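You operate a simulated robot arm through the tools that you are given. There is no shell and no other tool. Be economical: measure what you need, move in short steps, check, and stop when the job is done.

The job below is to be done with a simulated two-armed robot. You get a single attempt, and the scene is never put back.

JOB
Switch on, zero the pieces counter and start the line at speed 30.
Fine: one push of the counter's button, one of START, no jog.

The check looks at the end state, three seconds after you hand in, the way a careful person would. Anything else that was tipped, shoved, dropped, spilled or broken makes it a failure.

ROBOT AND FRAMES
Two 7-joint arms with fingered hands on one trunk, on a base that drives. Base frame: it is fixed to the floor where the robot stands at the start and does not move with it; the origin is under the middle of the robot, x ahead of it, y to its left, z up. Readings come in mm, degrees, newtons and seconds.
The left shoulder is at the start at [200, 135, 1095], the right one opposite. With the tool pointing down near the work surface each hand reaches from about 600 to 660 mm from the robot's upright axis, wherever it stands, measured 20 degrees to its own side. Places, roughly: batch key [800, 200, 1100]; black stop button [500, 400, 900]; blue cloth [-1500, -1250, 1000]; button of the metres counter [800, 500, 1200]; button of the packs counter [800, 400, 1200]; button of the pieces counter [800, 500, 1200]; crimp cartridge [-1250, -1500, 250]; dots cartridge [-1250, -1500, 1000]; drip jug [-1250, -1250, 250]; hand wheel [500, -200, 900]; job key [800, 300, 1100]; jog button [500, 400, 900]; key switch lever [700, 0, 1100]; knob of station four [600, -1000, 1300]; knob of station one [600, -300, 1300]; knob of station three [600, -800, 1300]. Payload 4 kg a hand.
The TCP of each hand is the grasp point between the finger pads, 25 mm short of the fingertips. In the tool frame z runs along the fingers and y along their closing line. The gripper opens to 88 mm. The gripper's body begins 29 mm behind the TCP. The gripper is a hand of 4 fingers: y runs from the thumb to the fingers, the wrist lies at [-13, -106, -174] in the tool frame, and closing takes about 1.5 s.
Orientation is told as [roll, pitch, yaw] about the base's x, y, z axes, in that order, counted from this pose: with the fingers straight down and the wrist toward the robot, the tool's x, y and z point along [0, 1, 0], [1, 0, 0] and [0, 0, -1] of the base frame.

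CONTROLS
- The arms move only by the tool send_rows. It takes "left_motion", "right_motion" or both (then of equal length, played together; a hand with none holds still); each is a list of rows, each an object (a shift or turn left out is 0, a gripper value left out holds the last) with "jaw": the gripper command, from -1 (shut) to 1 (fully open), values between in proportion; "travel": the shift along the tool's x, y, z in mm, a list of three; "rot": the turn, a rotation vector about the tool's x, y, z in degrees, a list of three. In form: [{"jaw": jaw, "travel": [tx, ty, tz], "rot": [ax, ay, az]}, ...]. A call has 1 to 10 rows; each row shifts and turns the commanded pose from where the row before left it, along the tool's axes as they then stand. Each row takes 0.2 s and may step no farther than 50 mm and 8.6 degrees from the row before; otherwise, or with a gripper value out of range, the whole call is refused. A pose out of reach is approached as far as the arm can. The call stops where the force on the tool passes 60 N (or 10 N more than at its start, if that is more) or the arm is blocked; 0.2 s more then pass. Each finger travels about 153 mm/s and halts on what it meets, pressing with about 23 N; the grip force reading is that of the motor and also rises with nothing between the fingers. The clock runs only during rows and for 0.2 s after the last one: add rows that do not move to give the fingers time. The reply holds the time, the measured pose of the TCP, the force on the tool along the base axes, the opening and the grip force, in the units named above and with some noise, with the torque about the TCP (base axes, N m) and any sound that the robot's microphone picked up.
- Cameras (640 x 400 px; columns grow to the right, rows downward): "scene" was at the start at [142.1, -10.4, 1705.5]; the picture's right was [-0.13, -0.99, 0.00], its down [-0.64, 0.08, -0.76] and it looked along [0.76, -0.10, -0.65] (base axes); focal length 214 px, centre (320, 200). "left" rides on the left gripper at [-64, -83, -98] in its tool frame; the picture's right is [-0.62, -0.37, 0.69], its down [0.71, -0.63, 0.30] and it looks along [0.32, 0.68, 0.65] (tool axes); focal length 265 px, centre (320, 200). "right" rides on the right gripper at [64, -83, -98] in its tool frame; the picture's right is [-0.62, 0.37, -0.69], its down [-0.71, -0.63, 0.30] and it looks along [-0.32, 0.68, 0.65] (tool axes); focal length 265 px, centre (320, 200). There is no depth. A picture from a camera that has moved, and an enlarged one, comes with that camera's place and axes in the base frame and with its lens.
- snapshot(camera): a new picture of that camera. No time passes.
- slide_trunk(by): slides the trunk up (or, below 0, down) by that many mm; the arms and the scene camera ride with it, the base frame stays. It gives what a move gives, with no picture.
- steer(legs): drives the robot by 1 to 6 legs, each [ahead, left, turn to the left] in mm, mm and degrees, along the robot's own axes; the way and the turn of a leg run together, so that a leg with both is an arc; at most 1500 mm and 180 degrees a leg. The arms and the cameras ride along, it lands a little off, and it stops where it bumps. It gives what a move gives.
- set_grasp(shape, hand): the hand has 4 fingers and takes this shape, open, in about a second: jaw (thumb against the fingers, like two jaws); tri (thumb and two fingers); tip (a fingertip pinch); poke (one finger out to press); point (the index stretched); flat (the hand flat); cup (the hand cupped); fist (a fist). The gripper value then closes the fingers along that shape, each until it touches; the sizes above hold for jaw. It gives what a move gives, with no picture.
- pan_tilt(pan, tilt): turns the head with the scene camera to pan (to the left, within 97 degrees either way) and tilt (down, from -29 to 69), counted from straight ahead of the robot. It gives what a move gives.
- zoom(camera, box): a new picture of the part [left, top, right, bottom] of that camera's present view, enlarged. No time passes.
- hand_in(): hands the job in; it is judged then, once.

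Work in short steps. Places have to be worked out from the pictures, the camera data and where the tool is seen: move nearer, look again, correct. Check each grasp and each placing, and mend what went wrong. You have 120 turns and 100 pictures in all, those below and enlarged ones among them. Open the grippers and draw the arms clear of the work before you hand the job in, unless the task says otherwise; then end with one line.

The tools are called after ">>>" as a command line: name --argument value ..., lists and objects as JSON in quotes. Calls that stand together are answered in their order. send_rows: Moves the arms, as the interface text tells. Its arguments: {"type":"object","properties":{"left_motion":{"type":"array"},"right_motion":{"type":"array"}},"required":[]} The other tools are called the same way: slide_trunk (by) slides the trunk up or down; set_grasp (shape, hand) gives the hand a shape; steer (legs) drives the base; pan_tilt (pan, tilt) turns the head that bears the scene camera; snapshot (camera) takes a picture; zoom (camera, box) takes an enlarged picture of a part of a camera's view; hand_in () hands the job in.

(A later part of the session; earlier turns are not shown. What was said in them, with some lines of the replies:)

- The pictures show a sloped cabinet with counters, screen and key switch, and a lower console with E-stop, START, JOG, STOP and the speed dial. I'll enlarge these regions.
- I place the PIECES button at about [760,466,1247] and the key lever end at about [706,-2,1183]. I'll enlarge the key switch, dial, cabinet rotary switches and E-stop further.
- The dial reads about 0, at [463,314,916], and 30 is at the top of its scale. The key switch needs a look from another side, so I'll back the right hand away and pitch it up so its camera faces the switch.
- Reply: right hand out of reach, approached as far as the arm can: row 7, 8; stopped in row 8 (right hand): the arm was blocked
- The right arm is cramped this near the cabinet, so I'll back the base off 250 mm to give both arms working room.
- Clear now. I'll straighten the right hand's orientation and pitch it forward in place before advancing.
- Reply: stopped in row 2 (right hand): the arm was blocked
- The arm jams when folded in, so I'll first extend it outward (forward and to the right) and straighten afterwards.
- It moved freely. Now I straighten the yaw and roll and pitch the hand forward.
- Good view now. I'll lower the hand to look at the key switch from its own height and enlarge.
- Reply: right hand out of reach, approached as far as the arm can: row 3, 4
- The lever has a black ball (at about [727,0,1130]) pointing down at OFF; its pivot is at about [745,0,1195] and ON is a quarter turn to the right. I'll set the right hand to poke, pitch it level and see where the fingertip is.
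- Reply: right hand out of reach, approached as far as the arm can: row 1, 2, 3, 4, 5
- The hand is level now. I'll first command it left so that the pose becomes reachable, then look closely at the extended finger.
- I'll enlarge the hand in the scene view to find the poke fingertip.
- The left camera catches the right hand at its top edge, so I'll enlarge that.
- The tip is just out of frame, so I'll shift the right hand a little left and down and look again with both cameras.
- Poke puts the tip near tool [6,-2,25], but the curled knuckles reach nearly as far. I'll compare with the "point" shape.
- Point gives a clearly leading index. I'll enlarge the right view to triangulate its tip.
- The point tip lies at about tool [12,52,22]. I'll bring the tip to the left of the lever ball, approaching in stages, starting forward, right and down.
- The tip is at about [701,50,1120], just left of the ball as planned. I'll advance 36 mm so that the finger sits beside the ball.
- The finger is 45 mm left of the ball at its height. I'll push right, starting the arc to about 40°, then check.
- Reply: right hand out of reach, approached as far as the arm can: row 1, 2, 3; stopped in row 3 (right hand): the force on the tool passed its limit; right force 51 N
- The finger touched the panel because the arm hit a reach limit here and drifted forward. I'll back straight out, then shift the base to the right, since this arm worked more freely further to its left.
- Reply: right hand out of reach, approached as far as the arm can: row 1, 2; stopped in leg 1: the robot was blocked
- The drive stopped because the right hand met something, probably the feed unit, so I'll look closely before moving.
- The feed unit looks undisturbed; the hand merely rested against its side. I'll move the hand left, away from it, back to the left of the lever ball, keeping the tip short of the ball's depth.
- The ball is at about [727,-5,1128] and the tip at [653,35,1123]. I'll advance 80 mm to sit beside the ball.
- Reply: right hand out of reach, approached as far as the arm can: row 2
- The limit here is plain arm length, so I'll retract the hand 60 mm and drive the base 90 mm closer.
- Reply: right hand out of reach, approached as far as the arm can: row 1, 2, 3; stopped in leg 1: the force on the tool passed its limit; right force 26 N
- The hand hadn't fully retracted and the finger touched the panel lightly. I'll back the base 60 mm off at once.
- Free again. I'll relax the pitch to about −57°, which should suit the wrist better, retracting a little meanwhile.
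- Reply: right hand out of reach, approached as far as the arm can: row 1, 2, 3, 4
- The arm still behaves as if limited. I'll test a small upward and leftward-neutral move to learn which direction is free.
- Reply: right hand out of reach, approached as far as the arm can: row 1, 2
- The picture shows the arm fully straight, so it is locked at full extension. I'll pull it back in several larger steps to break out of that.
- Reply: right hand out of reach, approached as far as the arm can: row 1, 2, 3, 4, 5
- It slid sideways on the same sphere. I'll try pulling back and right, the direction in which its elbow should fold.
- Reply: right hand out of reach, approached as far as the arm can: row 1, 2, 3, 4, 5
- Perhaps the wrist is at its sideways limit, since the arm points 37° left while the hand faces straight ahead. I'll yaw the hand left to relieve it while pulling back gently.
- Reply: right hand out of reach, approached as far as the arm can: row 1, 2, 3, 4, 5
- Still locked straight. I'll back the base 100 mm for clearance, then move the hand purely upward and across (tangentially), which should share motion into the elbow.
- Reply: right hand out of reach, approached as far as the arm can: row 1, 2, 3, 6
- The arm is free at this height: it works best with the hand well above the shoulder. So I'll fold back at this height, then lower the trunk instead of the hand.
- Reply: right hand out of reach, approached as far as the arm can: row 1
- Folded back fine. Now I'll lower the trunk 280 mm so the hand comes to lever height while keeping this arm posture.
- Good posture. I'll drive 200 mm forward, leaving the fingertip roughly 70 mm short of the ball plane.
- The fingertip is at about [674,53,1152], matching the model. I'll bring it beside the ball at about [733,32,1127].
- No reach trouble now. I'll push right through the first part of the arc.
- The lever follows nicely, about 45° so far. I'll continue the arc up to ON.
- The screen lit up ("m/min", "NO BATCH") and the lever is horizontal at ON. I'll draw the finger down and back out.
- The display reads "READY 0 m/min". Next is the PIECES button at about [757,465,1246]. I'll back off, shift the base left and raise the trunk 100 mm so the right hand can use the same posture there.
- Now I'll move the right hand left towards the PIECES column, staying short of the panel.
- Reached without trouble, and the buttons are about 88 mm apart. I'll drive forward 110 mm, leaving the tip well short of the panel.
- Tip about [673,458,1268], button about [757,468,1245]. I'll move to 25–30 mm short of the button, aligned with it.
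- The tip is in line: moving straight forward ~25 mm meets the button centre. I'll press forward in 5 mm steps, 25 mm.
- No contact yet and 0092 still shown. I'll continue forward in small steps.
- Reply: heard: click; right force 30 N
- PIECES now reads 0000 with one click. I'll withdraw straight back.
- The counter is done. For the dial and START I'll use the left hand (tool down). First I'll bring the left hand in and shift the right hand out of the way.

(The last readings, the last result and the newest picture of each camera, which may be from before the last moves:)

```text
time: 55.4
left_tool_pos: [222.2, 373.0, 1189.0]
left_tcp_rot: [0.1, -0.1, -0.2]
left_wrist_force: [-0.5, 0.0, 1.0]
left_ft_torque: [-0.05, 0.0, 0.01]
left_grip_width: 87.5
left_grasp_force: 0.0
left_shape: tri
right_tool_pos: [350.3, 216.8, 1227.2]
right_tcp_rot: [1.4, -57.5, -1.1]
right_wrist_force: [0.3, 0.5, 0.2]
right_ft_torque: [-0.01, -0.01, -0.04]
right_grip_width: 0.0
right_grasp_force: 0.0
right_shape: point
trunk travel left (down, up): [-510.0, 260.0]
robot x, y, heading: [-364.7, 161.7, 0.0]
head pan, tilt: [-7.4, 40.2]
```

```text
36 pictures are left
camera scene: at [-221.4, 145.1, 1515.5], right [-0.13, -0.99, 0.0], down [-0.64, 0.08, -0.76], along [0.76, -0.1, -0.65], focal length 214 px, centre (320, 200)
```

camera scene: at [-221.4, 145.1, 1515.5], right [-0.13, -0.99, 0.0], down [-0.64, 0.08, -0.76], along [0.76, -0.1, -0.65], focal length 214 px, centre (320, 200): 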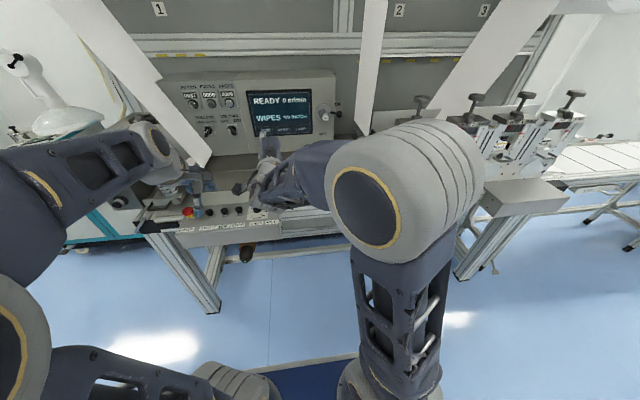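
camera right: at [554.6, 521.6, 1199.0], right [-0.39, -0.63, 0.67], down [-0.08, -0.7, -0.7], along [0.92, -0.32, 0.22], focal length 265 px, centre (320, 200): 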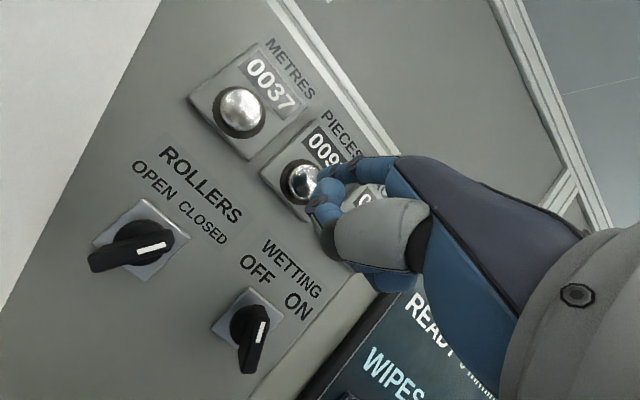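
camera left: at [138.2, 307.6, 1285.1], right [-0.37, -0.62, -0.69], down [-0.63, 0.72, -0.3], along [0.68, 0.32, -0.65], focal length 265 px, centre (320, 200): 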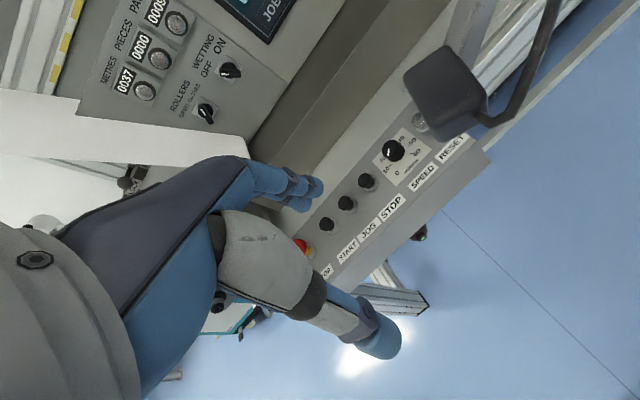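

The left hand is in its ideal reach. I'll drive so it stands above the dial (about [463,314]), still high above the console.

>>> steer --legs '[[241, -62, 0]]'

>>> send_rows --left_motion '[{"travel": [0, 0, 40]}, {"travel": [0, 0, 40]}, {"travel": [0, 0, 40]}]'

>>> snapshot --camera "left"

>>> snapshot --camera "scene"

```text
time: 57.2
left_tool_pos: [459.1, 311.3, 1187.8]
left_tcp_rot: [0.1, 0.0, 0.0]
left_wrist_force: [-0.1, -0.3, 0.5]
left_ft_torque: [-0.01, 0.03, 0.03]
left_grip_width: 87.7
left_grasp_force: 0.1
left_shape: tri
right_tool_pos: [587.4, 158.0, 1227.5]
right_tcp_rot: [1.4, -57.4, -0.8]
right_wrist_force: [0.0, 0.6, 0.8]
right_ft_torque: [0.0, -0.02, 0.0]
right_grip_width: 0.1
right_grasp_force: 0.2
right_shape: point
trunk travel left (down, up): [-510.0, 260.0]
robot x, y, heading: [-126.8, 91.8, 0.2]
head pan, tilt: [-7.4, 40.2]
```

```text
time: 58.0
left_tool_pos: [458.1, 314.9, 1070.3]
left_tcp_rot: [0.2, -0.1, 0.2]
left_wrist_force: [0.2, -0.2, 0.8]
left_ft_torque: [-0.02, 0.03, -0.04]
left_grip_width: 87.6
left_grasp_force: 0.0
left_shape: tri
right_tool_pos: [588.2, 157.7, 1227.9]
right_tcp_rot: [1.4, -57.5, -0.8]
right_wrist_force: [0.1, -0.3, 0.0]
right_ft_torque: [0.02, 0.03, 0.0]
right_grip_width: 0.2
right_grasp_force: 0.0
right_shape: point
trunk travel left (down, up): [-510.0, 260.0]
robot x, y, heading: [-123.1, 92.2, 0.2]
head pan, tilt: [-7.4, 40.2]
```

```text
35 pictures are left
camera left: at [375.1, 249.8, 1165.4], right [-0.37, -0.62, -0.69], down [-0.63, 0.71, -0.3], along [0.68, 0.33, -0.65], focal length 265 px, centre (320, 200)
```

left: 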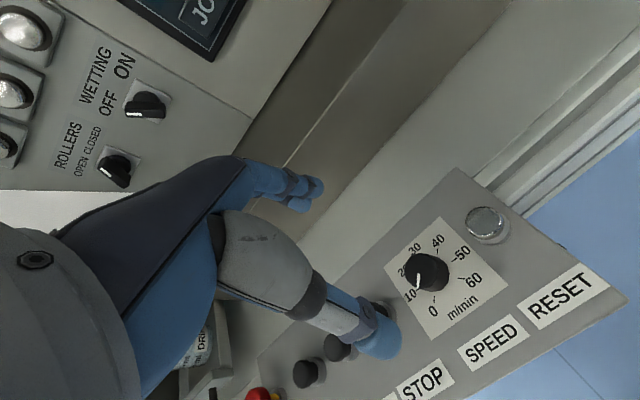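

```text
34 pictures are left
camera scene: at [15.7, 84.1, 1515.5], right [-0.13, -0.99, 0.0], down [-0.64, 0.08, -0.76], along [0.76, -0.1, -0.65], focal length 214 px, centre (320, 200)
```

scene: 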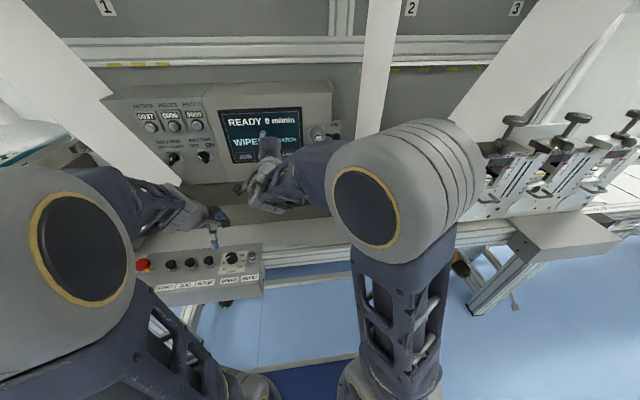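

The knob centre is at about [463,316]. I'll pre-rotate the hand 32° counter-clockwise, narrow the opening to about 60 mm and descend to 45 mm above, then look.

>>> send_rows --left_motion '[{"travel": [1, 5, 20], "jaw": 0.36}, {"travel": [0, 0, 20], "rot": [0, 0, -8]}, {"travel": [0, 0, 20], "rot": [0, 0, -8]}, {"travel": [0, 0, 20], "rot": [0, 0, -8]}, {"travel": [0, 0, 20], "rot": [0, 0, -8]}]'

>>> snapshot --camera "left"

>>> zoom --camera "scene" --box '[170, 200, 298, 290]'

```text
time: 59.2
left_tool_pos: [463.0, 315.9, 968.5]
left_tcp_rot: [0.1, 0.0, 32.2]
left_wrist_force: [-0.6, 0.4, 0.8]
left_ft_torque: [0.0, -0.01, -0.03]
left_grip_width: 60.0
left_grasp_force: 0.1
left_shape: tri
right_tool_pos: [586.2, 158.6, 1228.2]
right_tcp_rot: [1.3, -57.6, -0.7]
right_wrist_force: [-0.7, 0.0, -0.7]
right_ft_torque: [0.02, -0.02, -0.02]
right_grip_width: 0.1
right_grasp_force: 0.1
right_shape: point
trunk travel left (down, up): [-510.0, 260.0]
robot x, y, heading: [-126.7, 91.7, 0.2]
head pan, tilt: [-7.4, 40.2]
```

```text
33 pictures are left
camera left: at [426.8, 215.6, 1065.2], right [0.02, -0.72, -0.69], down [-0.91, 0.27, -0.3], along [0.41, 0.64, -0.65], focal length 265 px, centre (320, 200)
```

left: 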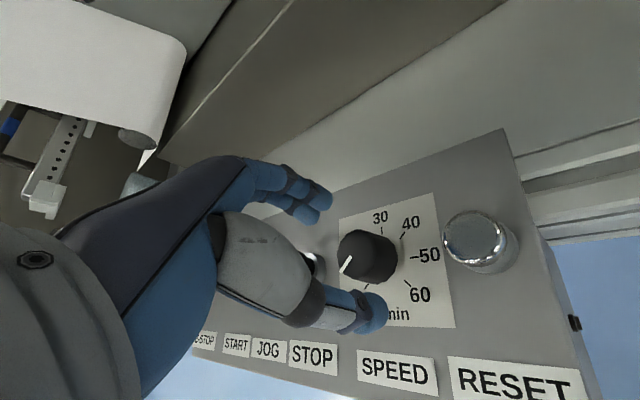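

```text
4.44 times, centred on (234, 245) of scene
camera zoom: at [15.8, 84.2, 1515.5], right [-0.13, -0.99, 0.0], down [-0.64, 0.08, -0.76], along [0.76, -0.1, -0.65], focal length 953 px, centre (702, 0)
```

zoom: 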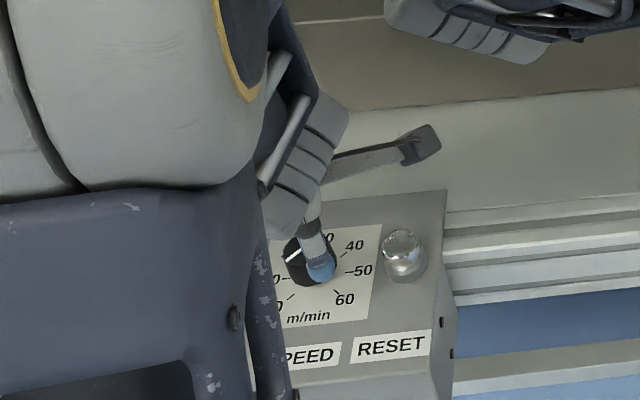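

Thumb and fingers straddle the knob centre well. I'll descend 40 mm over it in small steps.

>>> send_rows --left_motion '[{"travel": [-1, 1.5, 12]}, {"travel": [0, 0, 12]}, {"travel": [0, 0, 10]}, {"travel": [0, 0, 6]}]'

>>> snapshot --camera "left"

```text
time: 60.2
left_tool_pos: [465.6, 313.7, 927.6]
left_tcp_rot: [0.1, 0.0, 32.0]
left_wrist_force: [-0.7, -0.2, 0.1]
left_ft_torque: [-0.01, -0.01, 0.01]
left_grip_width: 60.2
left_grasp_force: 0.0
left_shape: tri
right_tool_pos: [587.4, 157.6, 1228.5]
right_tcp_rot: [1.4, -57.6, -0.8]
right_wrist_force: [0.0, 0.2, 0.2]
right_ft_torque: [0.0, -0.02, -0.03]
right_grip_width: 0.0
right_grasp_force: 0.0
right_shape: point
trunk travel left (down, up): [-510.0, 260.0]
robot x, y, heading: [-129.5, 94.4, 0.3]
head pan, tilt: [-7.4, 40.2]
```

```text
31 pictures are left
camera left: at [428.7, 214.3, 1024.5], right [0.02, -0.72, -0.69], down [-0.91, 0.27, -0.3], along [0.41, 0.64, -0.65], focal length 265 px, centre (320, 200)
```

left: 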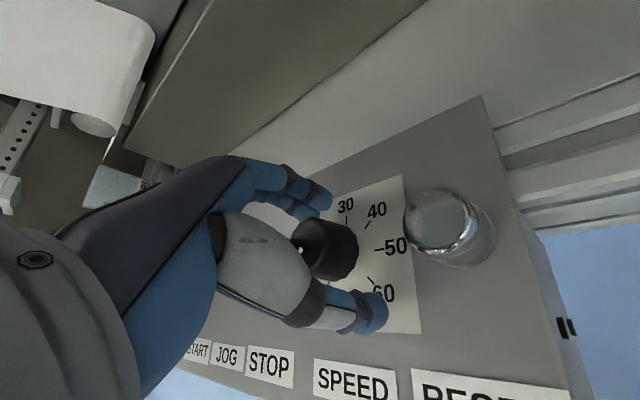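

The knob sits between thumb and fingers. I'll shift 3 mm left and close.

>>> send_rows --left_motion '[{"travel": [2.5, 1.6, 0]}, {"jaw": -1}, {"jaw": -1}, {"jaw": -1}, {"jaw": -1}]'

>>> snapshot --camera "left"

```text
time: 61.4
left_tool_pos: [464.7, 318.6, 927.0]
left_tcp_rot: [0.0, 0.0, 32.0]
left_wrist_force: [0.1, -1.7, -0.1]
left_ft_torque: [-0.06, -0.01, -0.01]
left_grip_width: 26.4
left_grasp_force: 22.8
left_shape: tri
right_tool_pos: [587.3, 157.8, 1226.7]
right_tcp_rot: [1.4, -57.4, -0.9]
right_wrist_force: [0.3, -0.2, -0.2]
right_ft_torque: [0.01, -0.01, 0.01]
right_grip_width: 0.0
right_grasp_force: 0.1
right_shape: point
trunk travel left (down, up): [-510.0, 260.0]
robot x, y, heading: [-127.8, 92.2, 0.5]
head pan, tilt: [-7.4, 40.2]
```

```text
30 pictures are left
camera left: at [429.2, 217.0, 1024.5], right [0.02, -0.72, -0.69], down [-0.91, 0.27, -0.3], along [0.41, 0.64, -0.65], focal length 265 px, centre (320, 200)
```

left: 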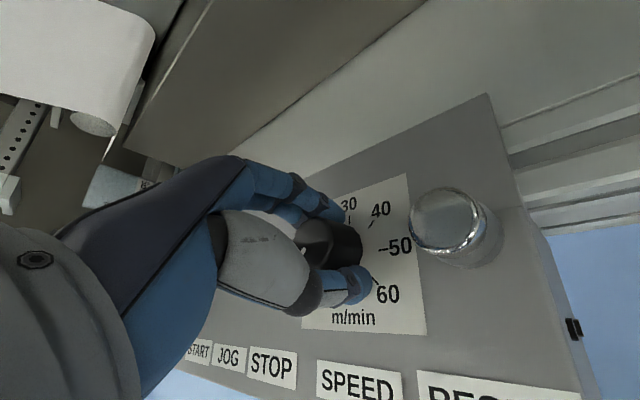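

It's gripped at 26 mm width with 23 N. I'll turn clockwise in place, 64° first.

>>> send_rows --left_motion '[{"rot": [0, 0, 8]}, {"rot": [0, 0, 8]}, {"rot": [0, 0, 8]}, {"rot": [0, 0, 8]}, {"rot": [0, 0, 8]}, {"rot": [0, 0, 8]}, {"rot": [0, 0, 8]}, {"rot": [0, 0, 8]}]'

>>> snapshot --camera "left"

```text
time: 63.2
left_tool_pos: [465.6, 317.2, 929.0]
left_tcp_rot: [0.1, 0.1, -32.0]
left_wrist_force: [-3.3, 0.8, -0.5]
left_ft_torque: [0.04, 0.05, 0.03]
left_grip_width: 26.4
left_grasp_force: 23.0
left_shape: tri
right_tool_pos: [586.6, 156.3, 1227.5]
right_tcp_rot: [1.5, -57.6, -0.8]
right_wrist_force: [-0.2, -0.1, 1.1]
right_ft_torque: [-0.01, -0.01, -0.02]
right_grip_width: 0.1
right_grasp_force: 0.0
right_shape: point
trunk travel left (down, up): [-510.0, 260.0]
robot x, y, heading: [-127.4, 92.7, -0.3]
head pan, tilt: [-7.4, 40.2]
```

```text
29 pictures are left
camera left: at [360.7, 306.0, 1025.0], right [-0.64, -0.33, -0.69], down [-0.16, 0.94, -0.3], along [0.75, -0.09, -0.65], focal length 265 px, centre (320, 200)
```

left: 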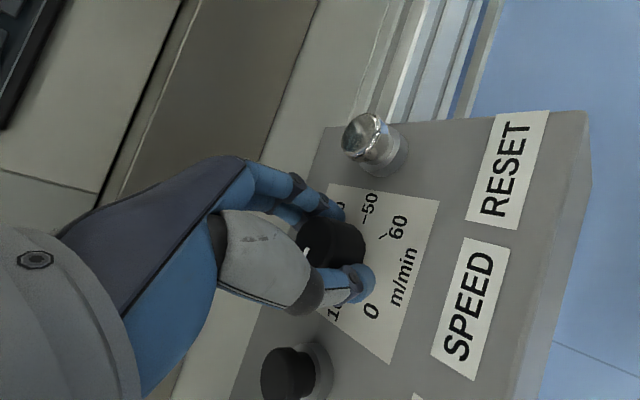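

The pointer turned with the hand. I'll continue another 64°.

>>> send_rows --left_motion '[{"rot": [0, 0, 8]}, {"rot": [0, 0, 8]}, {"rot": [0, 0, 8]}, {"rot": [0, 0, 8]}, {"rot": [0, 0, 8]}, {"rot": [0, 0, 8]}, {"rot": [0, 0, 8]}, {"rot": [0, 0, 8]}]'

>>> snapshot --camera "left"

>>> zoom --camera "scene" --box '[190, 230, 270, 280]'

```text
time: 65.0
left_tool_pos: [465.4, 318.2, 928.1]
left_tcp_rot: [0.1, 0.0, -96.0]
left_wrist_force: [-2.4, 0.8, -0.3]
left_ft_torque: [0.02, 0.0, 0.04]
left_grip_width: 26.2
left_grasp_force: 23.2
left_shape: tri
right_tool_pos: [587.6, 158.3, 1226.9]
right_tcp_rot: [1.4, -57.7, -0.8]
right_wrist_force: [0.5, 0.2, 0.6]
right_ft_torque: [0.0, 0.0, 0.02]
right_grip_width: 0.0
right_grasp_force: 0.2
right_shape: point
trunk travel left (down, up): [-510.0, 260.0]
robot x, y, heading: [-127.3, 91.6, 0.3]
head pan, tilt: [-7.4, 40.2]
```

```text
28 pictures are left
camera left: at [410.0, 406.2, 1025.3], right [-0.58, 0.43, -0.69], down [0.78, 0.55, -0.3], along [0.25, -0.71, -0.65], focal length 265 px, centre (320, 200)
```

left: 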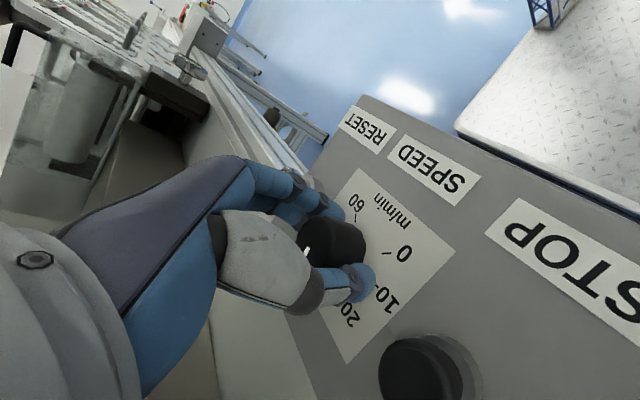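

```text
8.00 times, centred on (230, 255) of scene
camera zoom: at [15.9, 84.1, 1515.5], right [-0.13, -0.99, 0.0], down [-0.64, 0.08, -0.76], along [0.76, -0.1, -0.65], focal length 1716 px, centre (1040, -240)
```

zoom: 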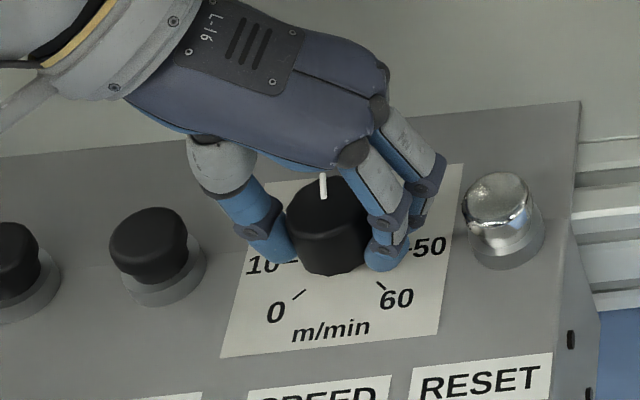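

The pointer is nearly at the top with about 7–10° to go. I'll turn 8° more, then open, rise and read it.

>>> send_rows --left_motion '[{"rot": [0, 0, 8]}, {}, {"jaw": 0.36}, {"jaw": 0.36}, {"jaw": 0.36}, {"travel": [0, 0, -15]}, {"travel": [0, 0, -30]}, {"travel": [0, 0, -30]}]'

>>> snapshot --camera "left"

>>> zoom --camera "scene" --box '[190, 230, 270, 280]'

```text
time: 66.8
left_tool_pos: [463.7, 317.7, 1003.6]
left_tcp_rot: [-0.1, 0.0, -103.9]
left_wrist_force: [0.6, -0.5, -0.2]
left_ft_torque: [-0.02, 0.01, -0.05]
left_grip_width: 59.7
left_grasp_force: 0.1
left_shape: tri
right_tool_pos: [586.8, 158.4, 1227.9]
right_tcp_rot: [1.4, -57.6, -0.8]
right_wrist_force: [0.4, 0.3, 0.1]
right_ft_torque: [0.0, 0.0, 0.01]
right_grip_width: 0.0
right_grasp_force: 0.1
right_shape: point
trunk travel left (down, up): [-510.0, 260.0]
robot x, y, heading: [-127.3, 92.4, 0.3]
head pan, tilt: [-7.4, 40.2]
```

```text
26 pictures are left
camera left: at [421.6, 413.3, 1100.1], right [-0.51, 0.51, -0.69], down [0.84, 0.44, -0.3], along [0.15, -0.74, -0.65], focal length 265 px, centre (320, 200)
```

left: 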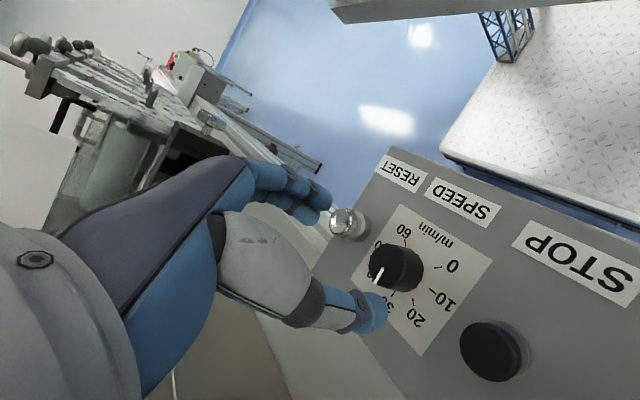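

```text
8.00 times, centred on (230, 255) of scene
camera zoom: at [16.1, 84.2, 1515.4], right [-0.13, -0.99, 0.0], down [-0.64, 0.08, -0.76], along [0.76, -0.1, -0.65], focal length 1716 px, centre (1040, -240)
```

zoom: 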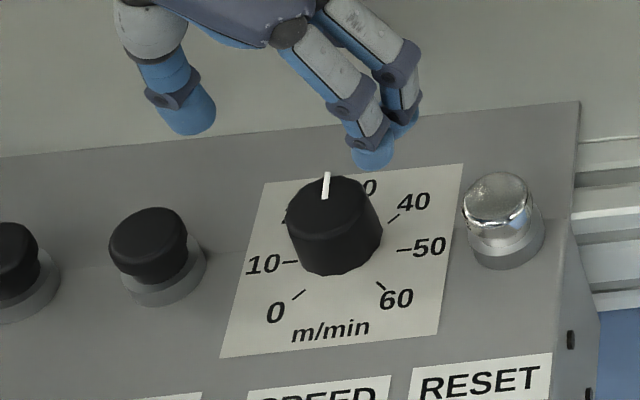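

I estimate the pointer a few degrees short of 30. I'll enlarge to measure accurately.

>>> zoom --camera "scene" --box '[215, 245, 255, 280]'

>>> zoom --camera "left" --box '[345, 200, 495, 360]'

```text
11.43 times, centred on (235, 262) of scene
camera zoom: at [16.1, 84.2, 1515.4], right [-0.13, -0.99, 0.0], down [-0.64, 0.08, -0.76], along [0.76, -0.1, -0.65], focal length 2451 px, centre (1291, -514)
```

zoom: 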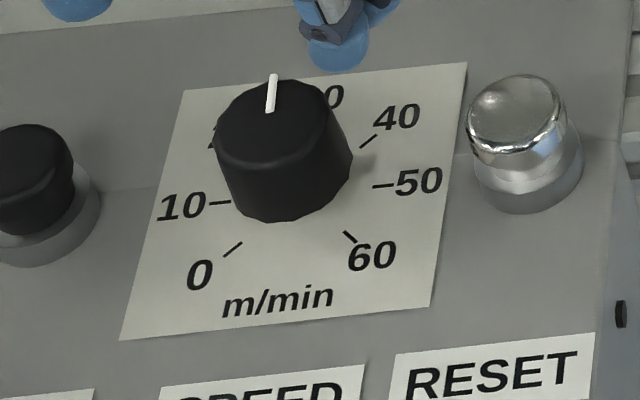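

```text
2.50 times, centred on (420, 280) of left
camera zoom: at [421.6, 413.3, 1100.1], right [-0.51, 0.51, -0.69], down [0.84, 0.44, -0.3], along [0.15, -0.74, -0.65], focal length 664 px, centre (70, 0)
```

zoom: 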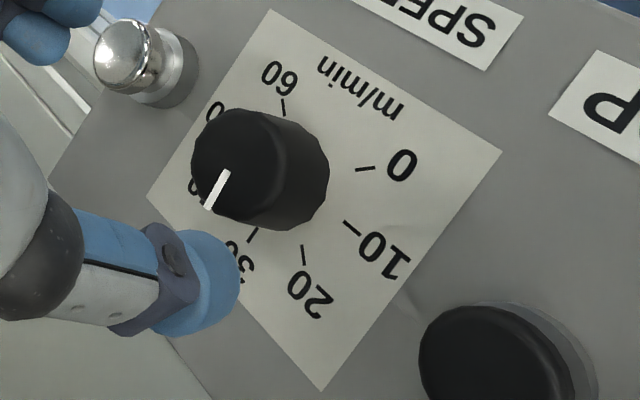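

Both views put the pointer about 6° short of 30. I'll go back down, regrip, turn 6° and release.

>>> send_rows --left_motion '[{"travel": [0, 0, 30]}, {"travel": [0, 0, 30]}, {"travel": [0, 0, 15]}, {"jaw": -1}, {"jaw": -1}, {"jaw": -1}, {"jaw": -1}, {"rot": [0, 0, 3]}, {"rot": [0, 0, 3]}, {}]'

>>> send_rows --left_motion '[{"jaw": 0.36}, {"jaw": 0.36}, {"jaw": 0.36}, {"travel": [0, 0, -15]}, {"travel": [0, 0, -30]}, {"travel": [0, 0, -30]}]'

>>> zoom --camera "scene" --box '[215, 245, 255, 280]'

>>> zoom --camera "left" --box '[345, 200, 495, 360]'

```text
time: 69.0
left_tool_pos: [464.9, 317.5, 926.7]
left_tcp_rot: [-0.1, 0.0, -109.9]
left_wrist_force: [-0.8, 1.6, -4.3]
left_ft_torque: [0.06, 0.01, 0.01]
left_grip_width: 27.0
left_grasp_force: 22.9
left_shape: tri
right_tool_pos: [586.7, 158.3, 1226.8]
right_tcp_rot: [1.4, -57.4, -0.8]
right_wrist_force: [-0.3, 0.3, -0.2]
right_ft_torque: [-0.03, 0.01, 0.0]
right_grip_width: 0.0
right_grasp_force: 0.2
right_shape: point
trunk travel left (down, up): [-510.0, 260.0]
robot x, y, heading: [-126.4, 96.0, 0.5]
head pan, tilt: [-7.4, 40.2]
```

```text
time: 70.4
left_tool_pos: [465.3, 317.3, 1003.2]
left_tcp_rot: [-0.1, 0.1, -110.1]
left_wrist_force: [0.1, -0.5, -0.9]
left_ft_torque: [-0.01, 0.03, 0.05]
left_grip_width: 59.5
left_grasp_force: 0.1
left_shape: tri
right_tool_pos: [586.7, 157.7, 1227.7]
right_tcp_rot: [1.4, -57.5, -0.9]
right_wrist_force: [0.4, 0.7, 0.0]
right_ft_torque: [0.02, 0.01, 0.01]
right_grip_width: 0.1
right_grasp_force: 0.0
right_shape: point
trunk travel left (down, up): [-510.0, 260.0]
robot x, y, heading: [-125.1, 96.3, 0.3]
head pan, tilt: [-7.4, 40.2]
```

```text
11.43 times, centred on (235, 262) of scene
camera zoom: at [16.1, 84.2, 1515.4], right [-0.13, -0.99, 0.0], down [-0.64, 0.08, -0.76], along [0.76, -0.1, -0.65], focal length 2451 px, centre (1291, -514)
```

zoom: 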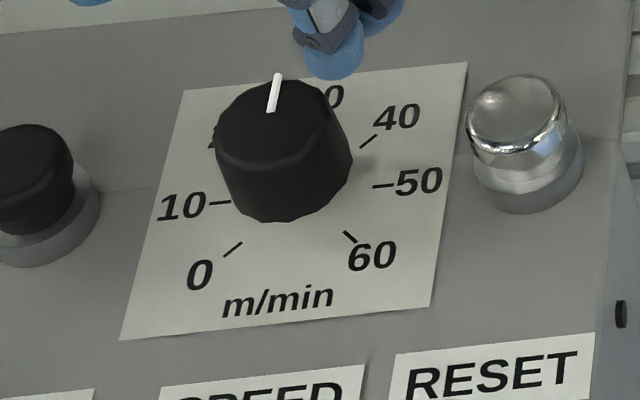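

```text
2.50 times, centred on (420, 280) of left
camera zoom: at [433.0, 416.0, 1100.1], right [-0.46, 0.56, -0.69], down [0.89, 0.35, -0.3], along [0.07, -0.75, -0.65], focal length 664 px, centre (70, 0)
```

zoom: 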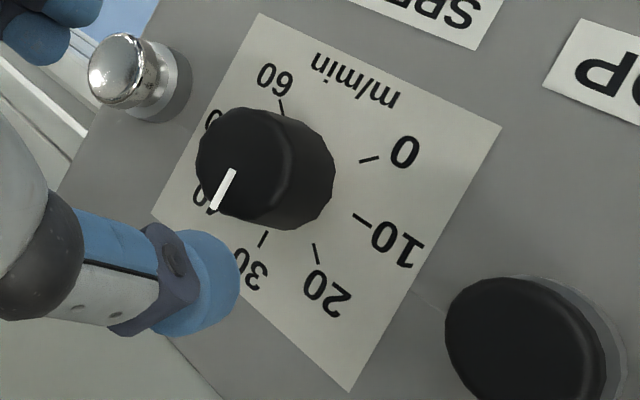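

The pointer is within about 1° of 30. Next is START at about [464,502,919]. I'll rise and turn the left hand back towards yaw 0.

>>> send_rows --left_motion '[{"travel": [0, 0, -30]}, {"travel": [0, 0, -30], "rot": [0, 0, -8.4]}, {"travel": [0, 0, -20], "rot": [0, 0, -8.4]}, {"rot": [0, 0, -8.4]}, {"rot": [0, 0, -8.4]}, {"rot": [0, 0, -8.4]}, {"rot": [0, 0, -8.4]}, {"rot": [0, 0, -8.4]}, {"rot": [0, 0, -8.4]}, {"rot": [0, 0, -8.4]}]'

>>> send_rows --left_motion '[{"rot": [0, 0, -8.4]}, {"rot": [0, 0, -8.4]}, {"rot": [0, 0, -8.4]}, {"rot": [0, 0, -8.4]}]'

>>> set_grasp --hand "left" --shape "point"

>>> steer --legs '[[-52, 190, 0]]'

>>> snapshot --camera "left"

>>> snapshot --camera "scene"

```text
time: 72.6
left_tool_pos: [464.6, 318.3, 1083.3]
left_tcp_rot: [0.0, 0.1, -34.3]
left_wrist_force: [0.2, -0.4, 0.1]
left_ft_torque: [0.01, 0.0, 0.0]
left_grip_width: 59.7
left_grasp_force: 0.1
left_shape: tri
right_tool_pos: [588.2, 158.0, 1228.0]
right_tcp_rot: [1.3, -57.6, -0.7]
right_wrist_force: [-0.1, 0.0, -0.2]
right_ft_torque: [-0.01, -0.01, 0.0]
right_grip_width: 0.0
right_grasp_force: 0.1
right_shape: point
trunk travel left (down, up): [-510.0, 260.0]
robot x, y, heading: [-129.2, 97.0, -0.1]
head pan, tilt: [-7.4, 40.2]
```

```text
time: 73.6
left_tool_pos: [464.6, 317.6, 1082.9]
left_tcp_rot: [0.0, 0.0, -0.6]
left_wrist_force: [-0.8, 0.3, -0.6]
left_ft_torque: [0.01, -0.02, -0.01]
left_grip_width: 59.4
left_grasp_force: 0.1
left_shape: tri
right_tool_pos: [586.0, 156.7, 1226.6]
right_tcp_rot: [1.4, -57.6, -0.8]
right_wrist_force: [-0.1, 0.2, -0.8]
right_ft_torque: [0.01, 0.0, 0.0]
right_grip_width: 0.0
right_grasp_force: 0.1
right_shape: point
trunk travel left (down, up): [-510.0, 260.0]
robot x, y, heading: [-124.2, 94.4, 0.2]
head pan, tilt: [-7.4, 40.2]
```

```text
time: 74.5
left_tool_pos: [465.6, 317.8, 1082.6]
left_tcp_rot: [0.1, 0.0, -0.9]
left_wrist_force: [0.5, 0.7, 0.2]
left_ft_torque: [-0.02, 0.02, 0.0]
left_grip_width: 80.5
left_grasp_force: 0.1
left_shape: point
right_tool_pos: [587.7, 157.9, 1226.9]
right_tcp_rot: [1.4, -57.6, -0.9]
right_wrist_force: [0.1, 0.3, 0.6]
right_ft_torque: [0.01, -0.01, 0.0]
right_grip_width: 0.3
right_grasp_force: 0.1
right_shape: point
trunk travel left (down, up): [-510.0, 260.0]
robot x, y, heading: [-125.3, 94.5, 0.3]
head pan, tilt: [-7.4, 40.2]
```

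```text
time: 76.1
left_tool_pos: [411.1, 509.4, 1082.7]
left_tcp_rot: [0.1, -0.1, -0.5]
left_wrist_force: [-0.9, -0.3, -0.2]
left_ft_torque: [0.03, 0.01, -0.02]
left_grip_width: 80.5
left_grasp_force: 0.0
left_shape: point
right_tool_pos: [534.5, 350.2, 1227.3]
right_tcp_rot: [1.4, -57.6, -0.6]
right_wrist_force: [0.3, -0.2, 0.0]
right_ft_torque: [0.0, 0.01, 0.02]
right_grip_width: 0.0
right_grasp_force: 0.0
right_shape: point
trunk travel left (down, up): [-510.0, 260.0]
robot x, y, heading: [-177.9, 285.5, 0.2]
head pan, tilt: [-7.4, 40.2]
```

```text
20 pictures are left
camera left: at [327.5, 444.6, 1180.0], right [-0.38, -0.62, -0.69], down [-0.62, 0.72, -0.3], along [0.69, 0.32, -0.65], focal length 265 px, centre (320, 200)
```

left: 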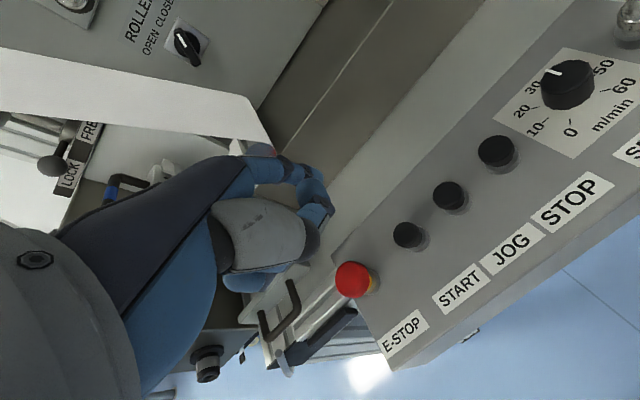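

```text
19 pictures are left
camera scene: at [-37.4, 275.4, 1515.5], right [-0.12, -0.99, 0.0], down [-0.64, 0.08, -0.76], along [0.76, -0.09, -0.65], focal length 214 px, centre (320, 200)
```

scene: 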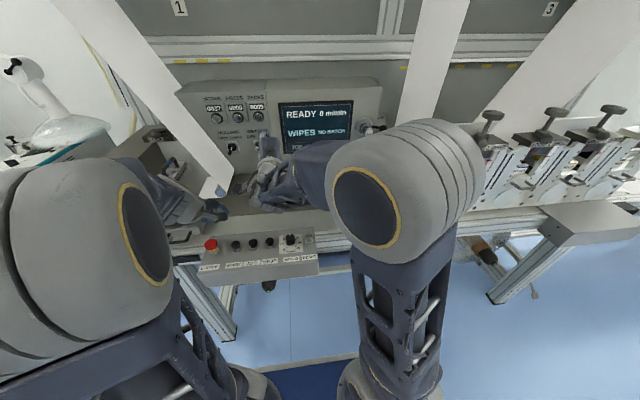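

START is at about [465,505,919], and the fingertip should be above it with a 7 mm shift left. I'll correct and descend to about 20 mm above it.

>>> send_rows --left_motion '[{"travel": [7, 2, 30]}, {"travel": [0, 0, 40]}, {"travel": [0, 0, 35]}, {"travel": [0, 0, 15]}]'

>>> snapshot --camera "left"

>>> zoom --camera "scene" --box '[190, 200, 290, 270]'

```text
time: 77.1
left_tool_pos: [413.9, 516.7, 963.8]
left_tcp_rot: [0.1, 0.0, -0.8]
left_wrist_force: [-0.4, -0.4, -0.2]
left_ft_torque: [0.0, 0.01, 0.02]
left_grip_width: 80.7
left_grasp_force: 0.1
left_shape: point
right_tool_pos: [533.3, 348.9, 1227.8]
right_tcp_rot: [1.3, -57.6, -0.8]
right_wrist_force: [-0.8, -0.4, -0.6]
right_ft_torque: [0.0, 0.0, 0.03]
right_grip_width: 0.2
right_grasp_force: 0.1
right_shape: point
trunk travel left (down, up): [-510.0, 260.0]
robot x, y, heading: [-181.7, 286.6, 0.4]
head pan, tilt: [-7.4, 40.2]
```

```text
18 pictures are left
camera left: at [329.4, 450.5, 1060.5], right [-0.38, -0.61, -0.69], down [-0.62, 0.72, -0.3], along [0.69, 0.32, -0.65], focal length 265 px, centre (320, 200)
```

left: 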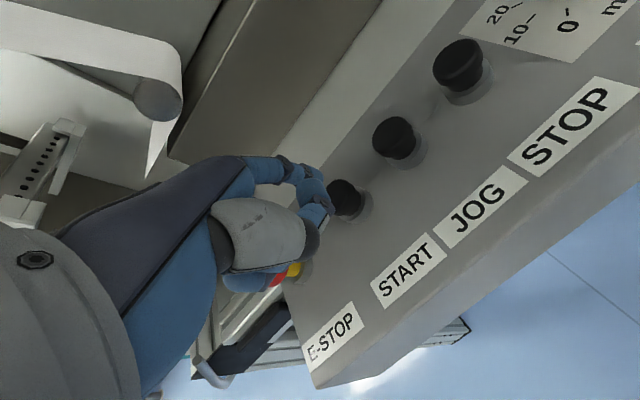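

```text
5.71 times, centred on (240, 235) of scene
camera zoom: at [-37.5, 275.2, 1515.5], right [-0.12, -0.99, 0.0], down [-0.64, 0.08, -0.76], along [0.76, -0.09, -0.65], focal length 1226 px, centre (777, 0)
```

zoom: 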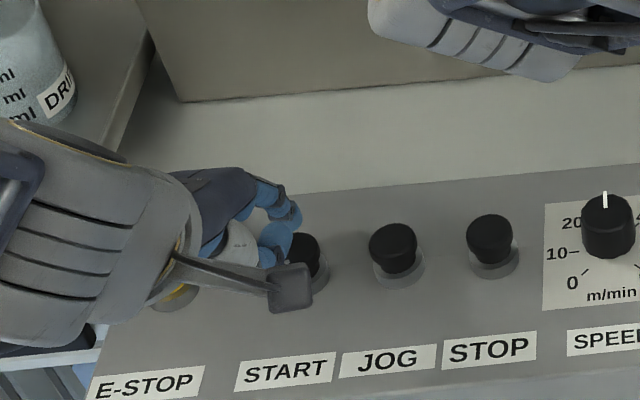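

The index tip is about 22 mm above START, and the thumb and knuckles clear E-STOP and JOG. I'll press down gently in small steps.

>>> send_rows --left_motion '[{"travel": [0, 0, 6]}, {"travel": [0, 0, 6]}, {"travel": [0, 0, 5]}, {"travel": [0, 0, 4]}, {"travel": [0, 0, 4]}]'

>>> zoom --camera "scene" --box '[190, 80, 390, 280]'

```text
time: 78.3
left_tool_pos: [413.6, 516.2, 938.3]
left_tcp_rot: [0.2, -0.1, -0.6]
left_wrist_force: [-0.4, -0.7, 2.2]
left_ft_torque: [-0.05, -0.11, -0.01]
left_grip_width: 81.0
left_grasp_force: 0.0
left_shape: point
right_tool_pos: [533.1, 349.5, 1227.0]
right_tcp_rot: [1.3, -57.7, -0.6]
right_wrist_force: [-0.1, -0.6, 0.1]
right_ft_torque: [0.01, 0.0, 0.0]
right_grip_width: 0.2
right_grasp_force: 0.1
right_shape: point
trunk travel left (down, up): [-510.0, 260.0]
robot x, y, heading: [-178.2, 285.0, 0.5]
head pan, tilt: [-7.4, 40.2]
heard: click
```

```text
2.00 times, centred on (290, 180) of scene
camera zoom: at [-37.5, 275.4, 1515.5], right [-0.12, -0.99, 0.0], down [-0.64, 0.08, -0.76], along [0.76, -0.09, -0.65], focal length 429 px, centre (380, 240)
```

zoom: 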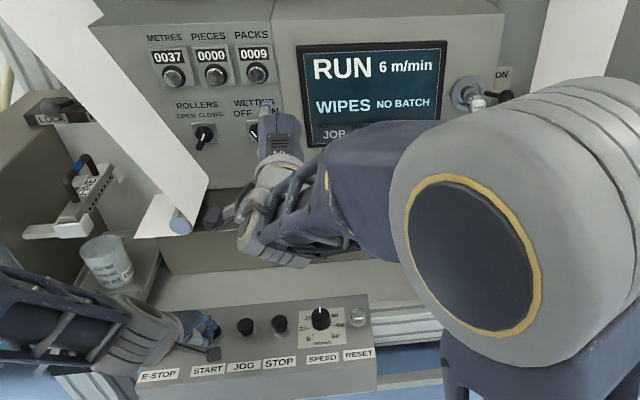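

A click, and the display shows "RUN 6 m/min", ramping up. I'll lift straight off at once.

>>> send_rows --left_motion '[{"travel": [0, 0, -10]}, {"travel": [0, 0, -30]}, {"travel": [0, 0, -40]}, {"travel": [0, 0, -40]}, {}, {}]'

>>> zoom --camera "scene" --box '[190, 80, 390, 280]'

```text
time: 79.7
left_tool_pos: [412.5, 514.2, 1058.5]
left_tcp_rot: [0.1, 0.1, -0.7]
left_wrist_force: [-0.1, -0.4, 0.5]
left_ft_torque: [0.0, -0.01, 0.01]
left_grip_width: 0.2
left_grasp_force: 0.1
left_shape: point
right_tool_pos: [533.9, 350.5, 1227.1]
right_tcp_rot: [1.5, -57.5, -0.7]
right_wrist_force: [0.8, 1.0, 0.1]
right_ft_torque: [-0.03, 0.01, -0.03]
right_grip_width: 0.1
right_grasp_force: 0.0
right_shape: point
trunk travel left (down, up): [-510.0, 260.0]
robot x, y, heading: [-178.3, 287.4, 0.5]
head pan, tilt: [-7.4, 40.2]
```

```text
2.00 times, centred on (290, 180) of scene
camera zoom: at [-37.3, 275.4, 1515.5], right [-0.12, -0.99, 0.0], down [-0.64, 0.08, -0.76], along [0.76, -0.09, -0.65], focal length 429 px, centre (380, 240)
```

zoom: 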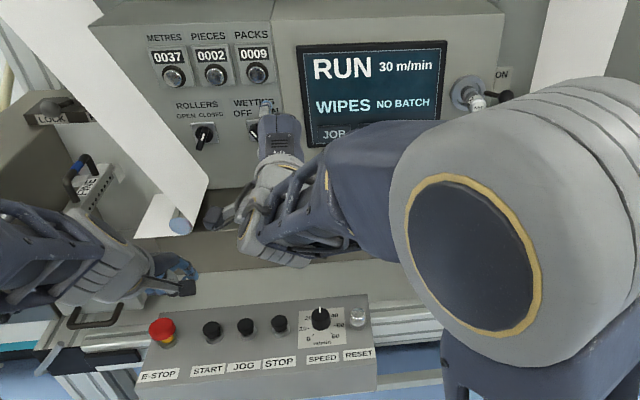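

RUN at 30 m/min with PIECES counting from zero. I'll back the robot clear and open both hands.

>>> steer --legs '[[-250, 0, 0]]'

>>> set_grasp --hand "left" --shape "jaw"

>>> set_grasp --hand "right" --shape "jaw"

>>> snapshot --camera "scene"

>>> zoom --camera "scene" --box '[190, 60, 350, 160]'

```text
time: 81.5
left_tool_pos: [160.2, 513.8, 1058.8]
left_tcp_rot: [0.1, -0.1, -0.5]
left_wrist_force: [-0.5, 0.3, 0.3]
left_ft_torque: [-0.02, 0.01, -0.02]
left_grip_width: 0.0
left_grasp_force: 0.1
left_shape: point
right_tool_pos: [281.4, 348.0, 1227.7]
right_tcp_rot: [1.4, -57.6, -0.7]
right_wrist_force: [0.2, -0.6, -0.1]
right_ft_torque: [0.0, 0.01, 0.01]
right_grip_width: 0.0
right_grasp_force: 0.2
right_shape: point
trunk travel left (down, up): [-510.0, 260.0]
robot x, y, heading: [-436.2, 288.7, 0.2]
head pan, tilt: [-7.4, 40.2]
```

```text
time: 82.4
left_tool_pos: [161.4, 512.4, 1059.7]
left_tcp_rot: [0.1, 0.0, -0.6]
left_wrist_force: [0.3, -0.3, -0.9]
left_ft_torque: [-0.01, -0.04, -0.03]
left_grip_width: 87.9
left_grasp_force: 0.1
left_shape: jaw
right_tool_pos: [280.6, 349.4, 1226.9]
right_tcp_rot: [1.5, -57.5, -0.7]
right_wrist_force: [0.2, 0.2, 1.2]
right_ft_torque: [-0.01, 0.0, 0.03]
right_grip_width: 0.0
right_grasp_force: 0.0
right_shape: point
trunk travel left (down, up): [-510.0, 260.0]
robot x, y, heading: [-433.0, 286.3, 0.3]
head pan, tilt: [-7.4, 40.2]
```

```text
time: 83.3
left_tool_pos: [161.0, 513.5, 1058.8]
left_tcp_rot: [0.2, 0.1, -0.6]
left_wrist_force: [-0.6, 0.8, 0.3]
left_ft_torque: [0.02, -0.02, -0.02]
left_grip_width: 87.7
left_grasp_force: 0.1
left_shape: jaw
right_tool_pos: [281.0, 349.4, 1227.5]
right_tcp_rot: [1.4, -57.5, -0.6]
right_wrist_force: [0.8, 0.2, 0.8]
right_ft_torque: [0.02, 0.0, -0.03]
right_grip_width: 87.9
right_grasp_force: 0.1
right_shape: jaw
trunk travel left (down, up): [-510.0, 260.0]
robot x, y, heading: [-433.9, 283.8, 0.4]
head pan, tilt: [-7.4, 40.2]
```

```text
14 pictures are left
camera scene: at [-289.8, 274.1, 1515.5], right [-0.12, -0.99, 0.0], down [-0.64, 0.08, -0.76], along [0.76, -0.09, -0.65], focal length 214 px, centre (320, 200)
```

scene: 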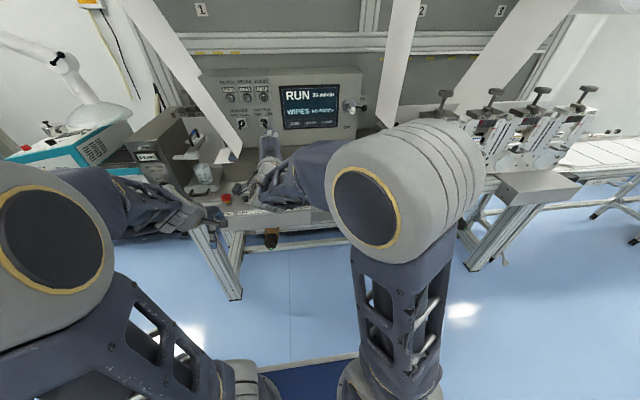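

```text
4.00 times, centred on (270, 110) of scene
camera zoom: at [-289.8, 274.1, 1515.5], right [-0.12, -0.99, 0.0], down [-0.64, 0.08, -0.76], along [0.76, -0.09, -0.65], focal length 858 px, centre (520, 560)
```

zoom: 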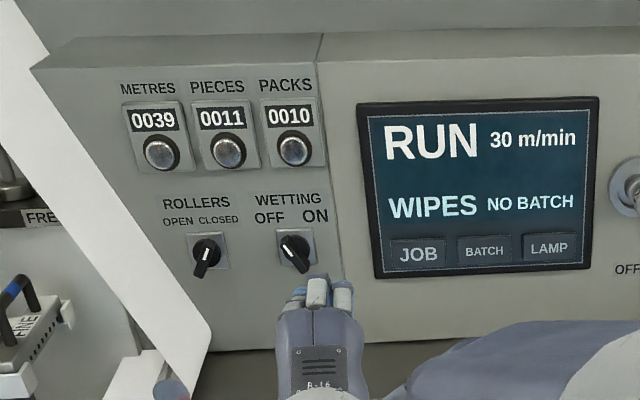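

The line shows RUN at 30 m/min, the pieces counter is counting up from zero, and both hands are open and clear of the work. I'm handing in.

>>> hand_in

```text
The job is handed in.
```

The line is switched on and running at 30 m/min. I zeroed the pieces counter with one push, pressed START once, and did not press JOG. While working the key switch the robot touched the control panel twice and the feed unit once; I saw no sign that anything moved.
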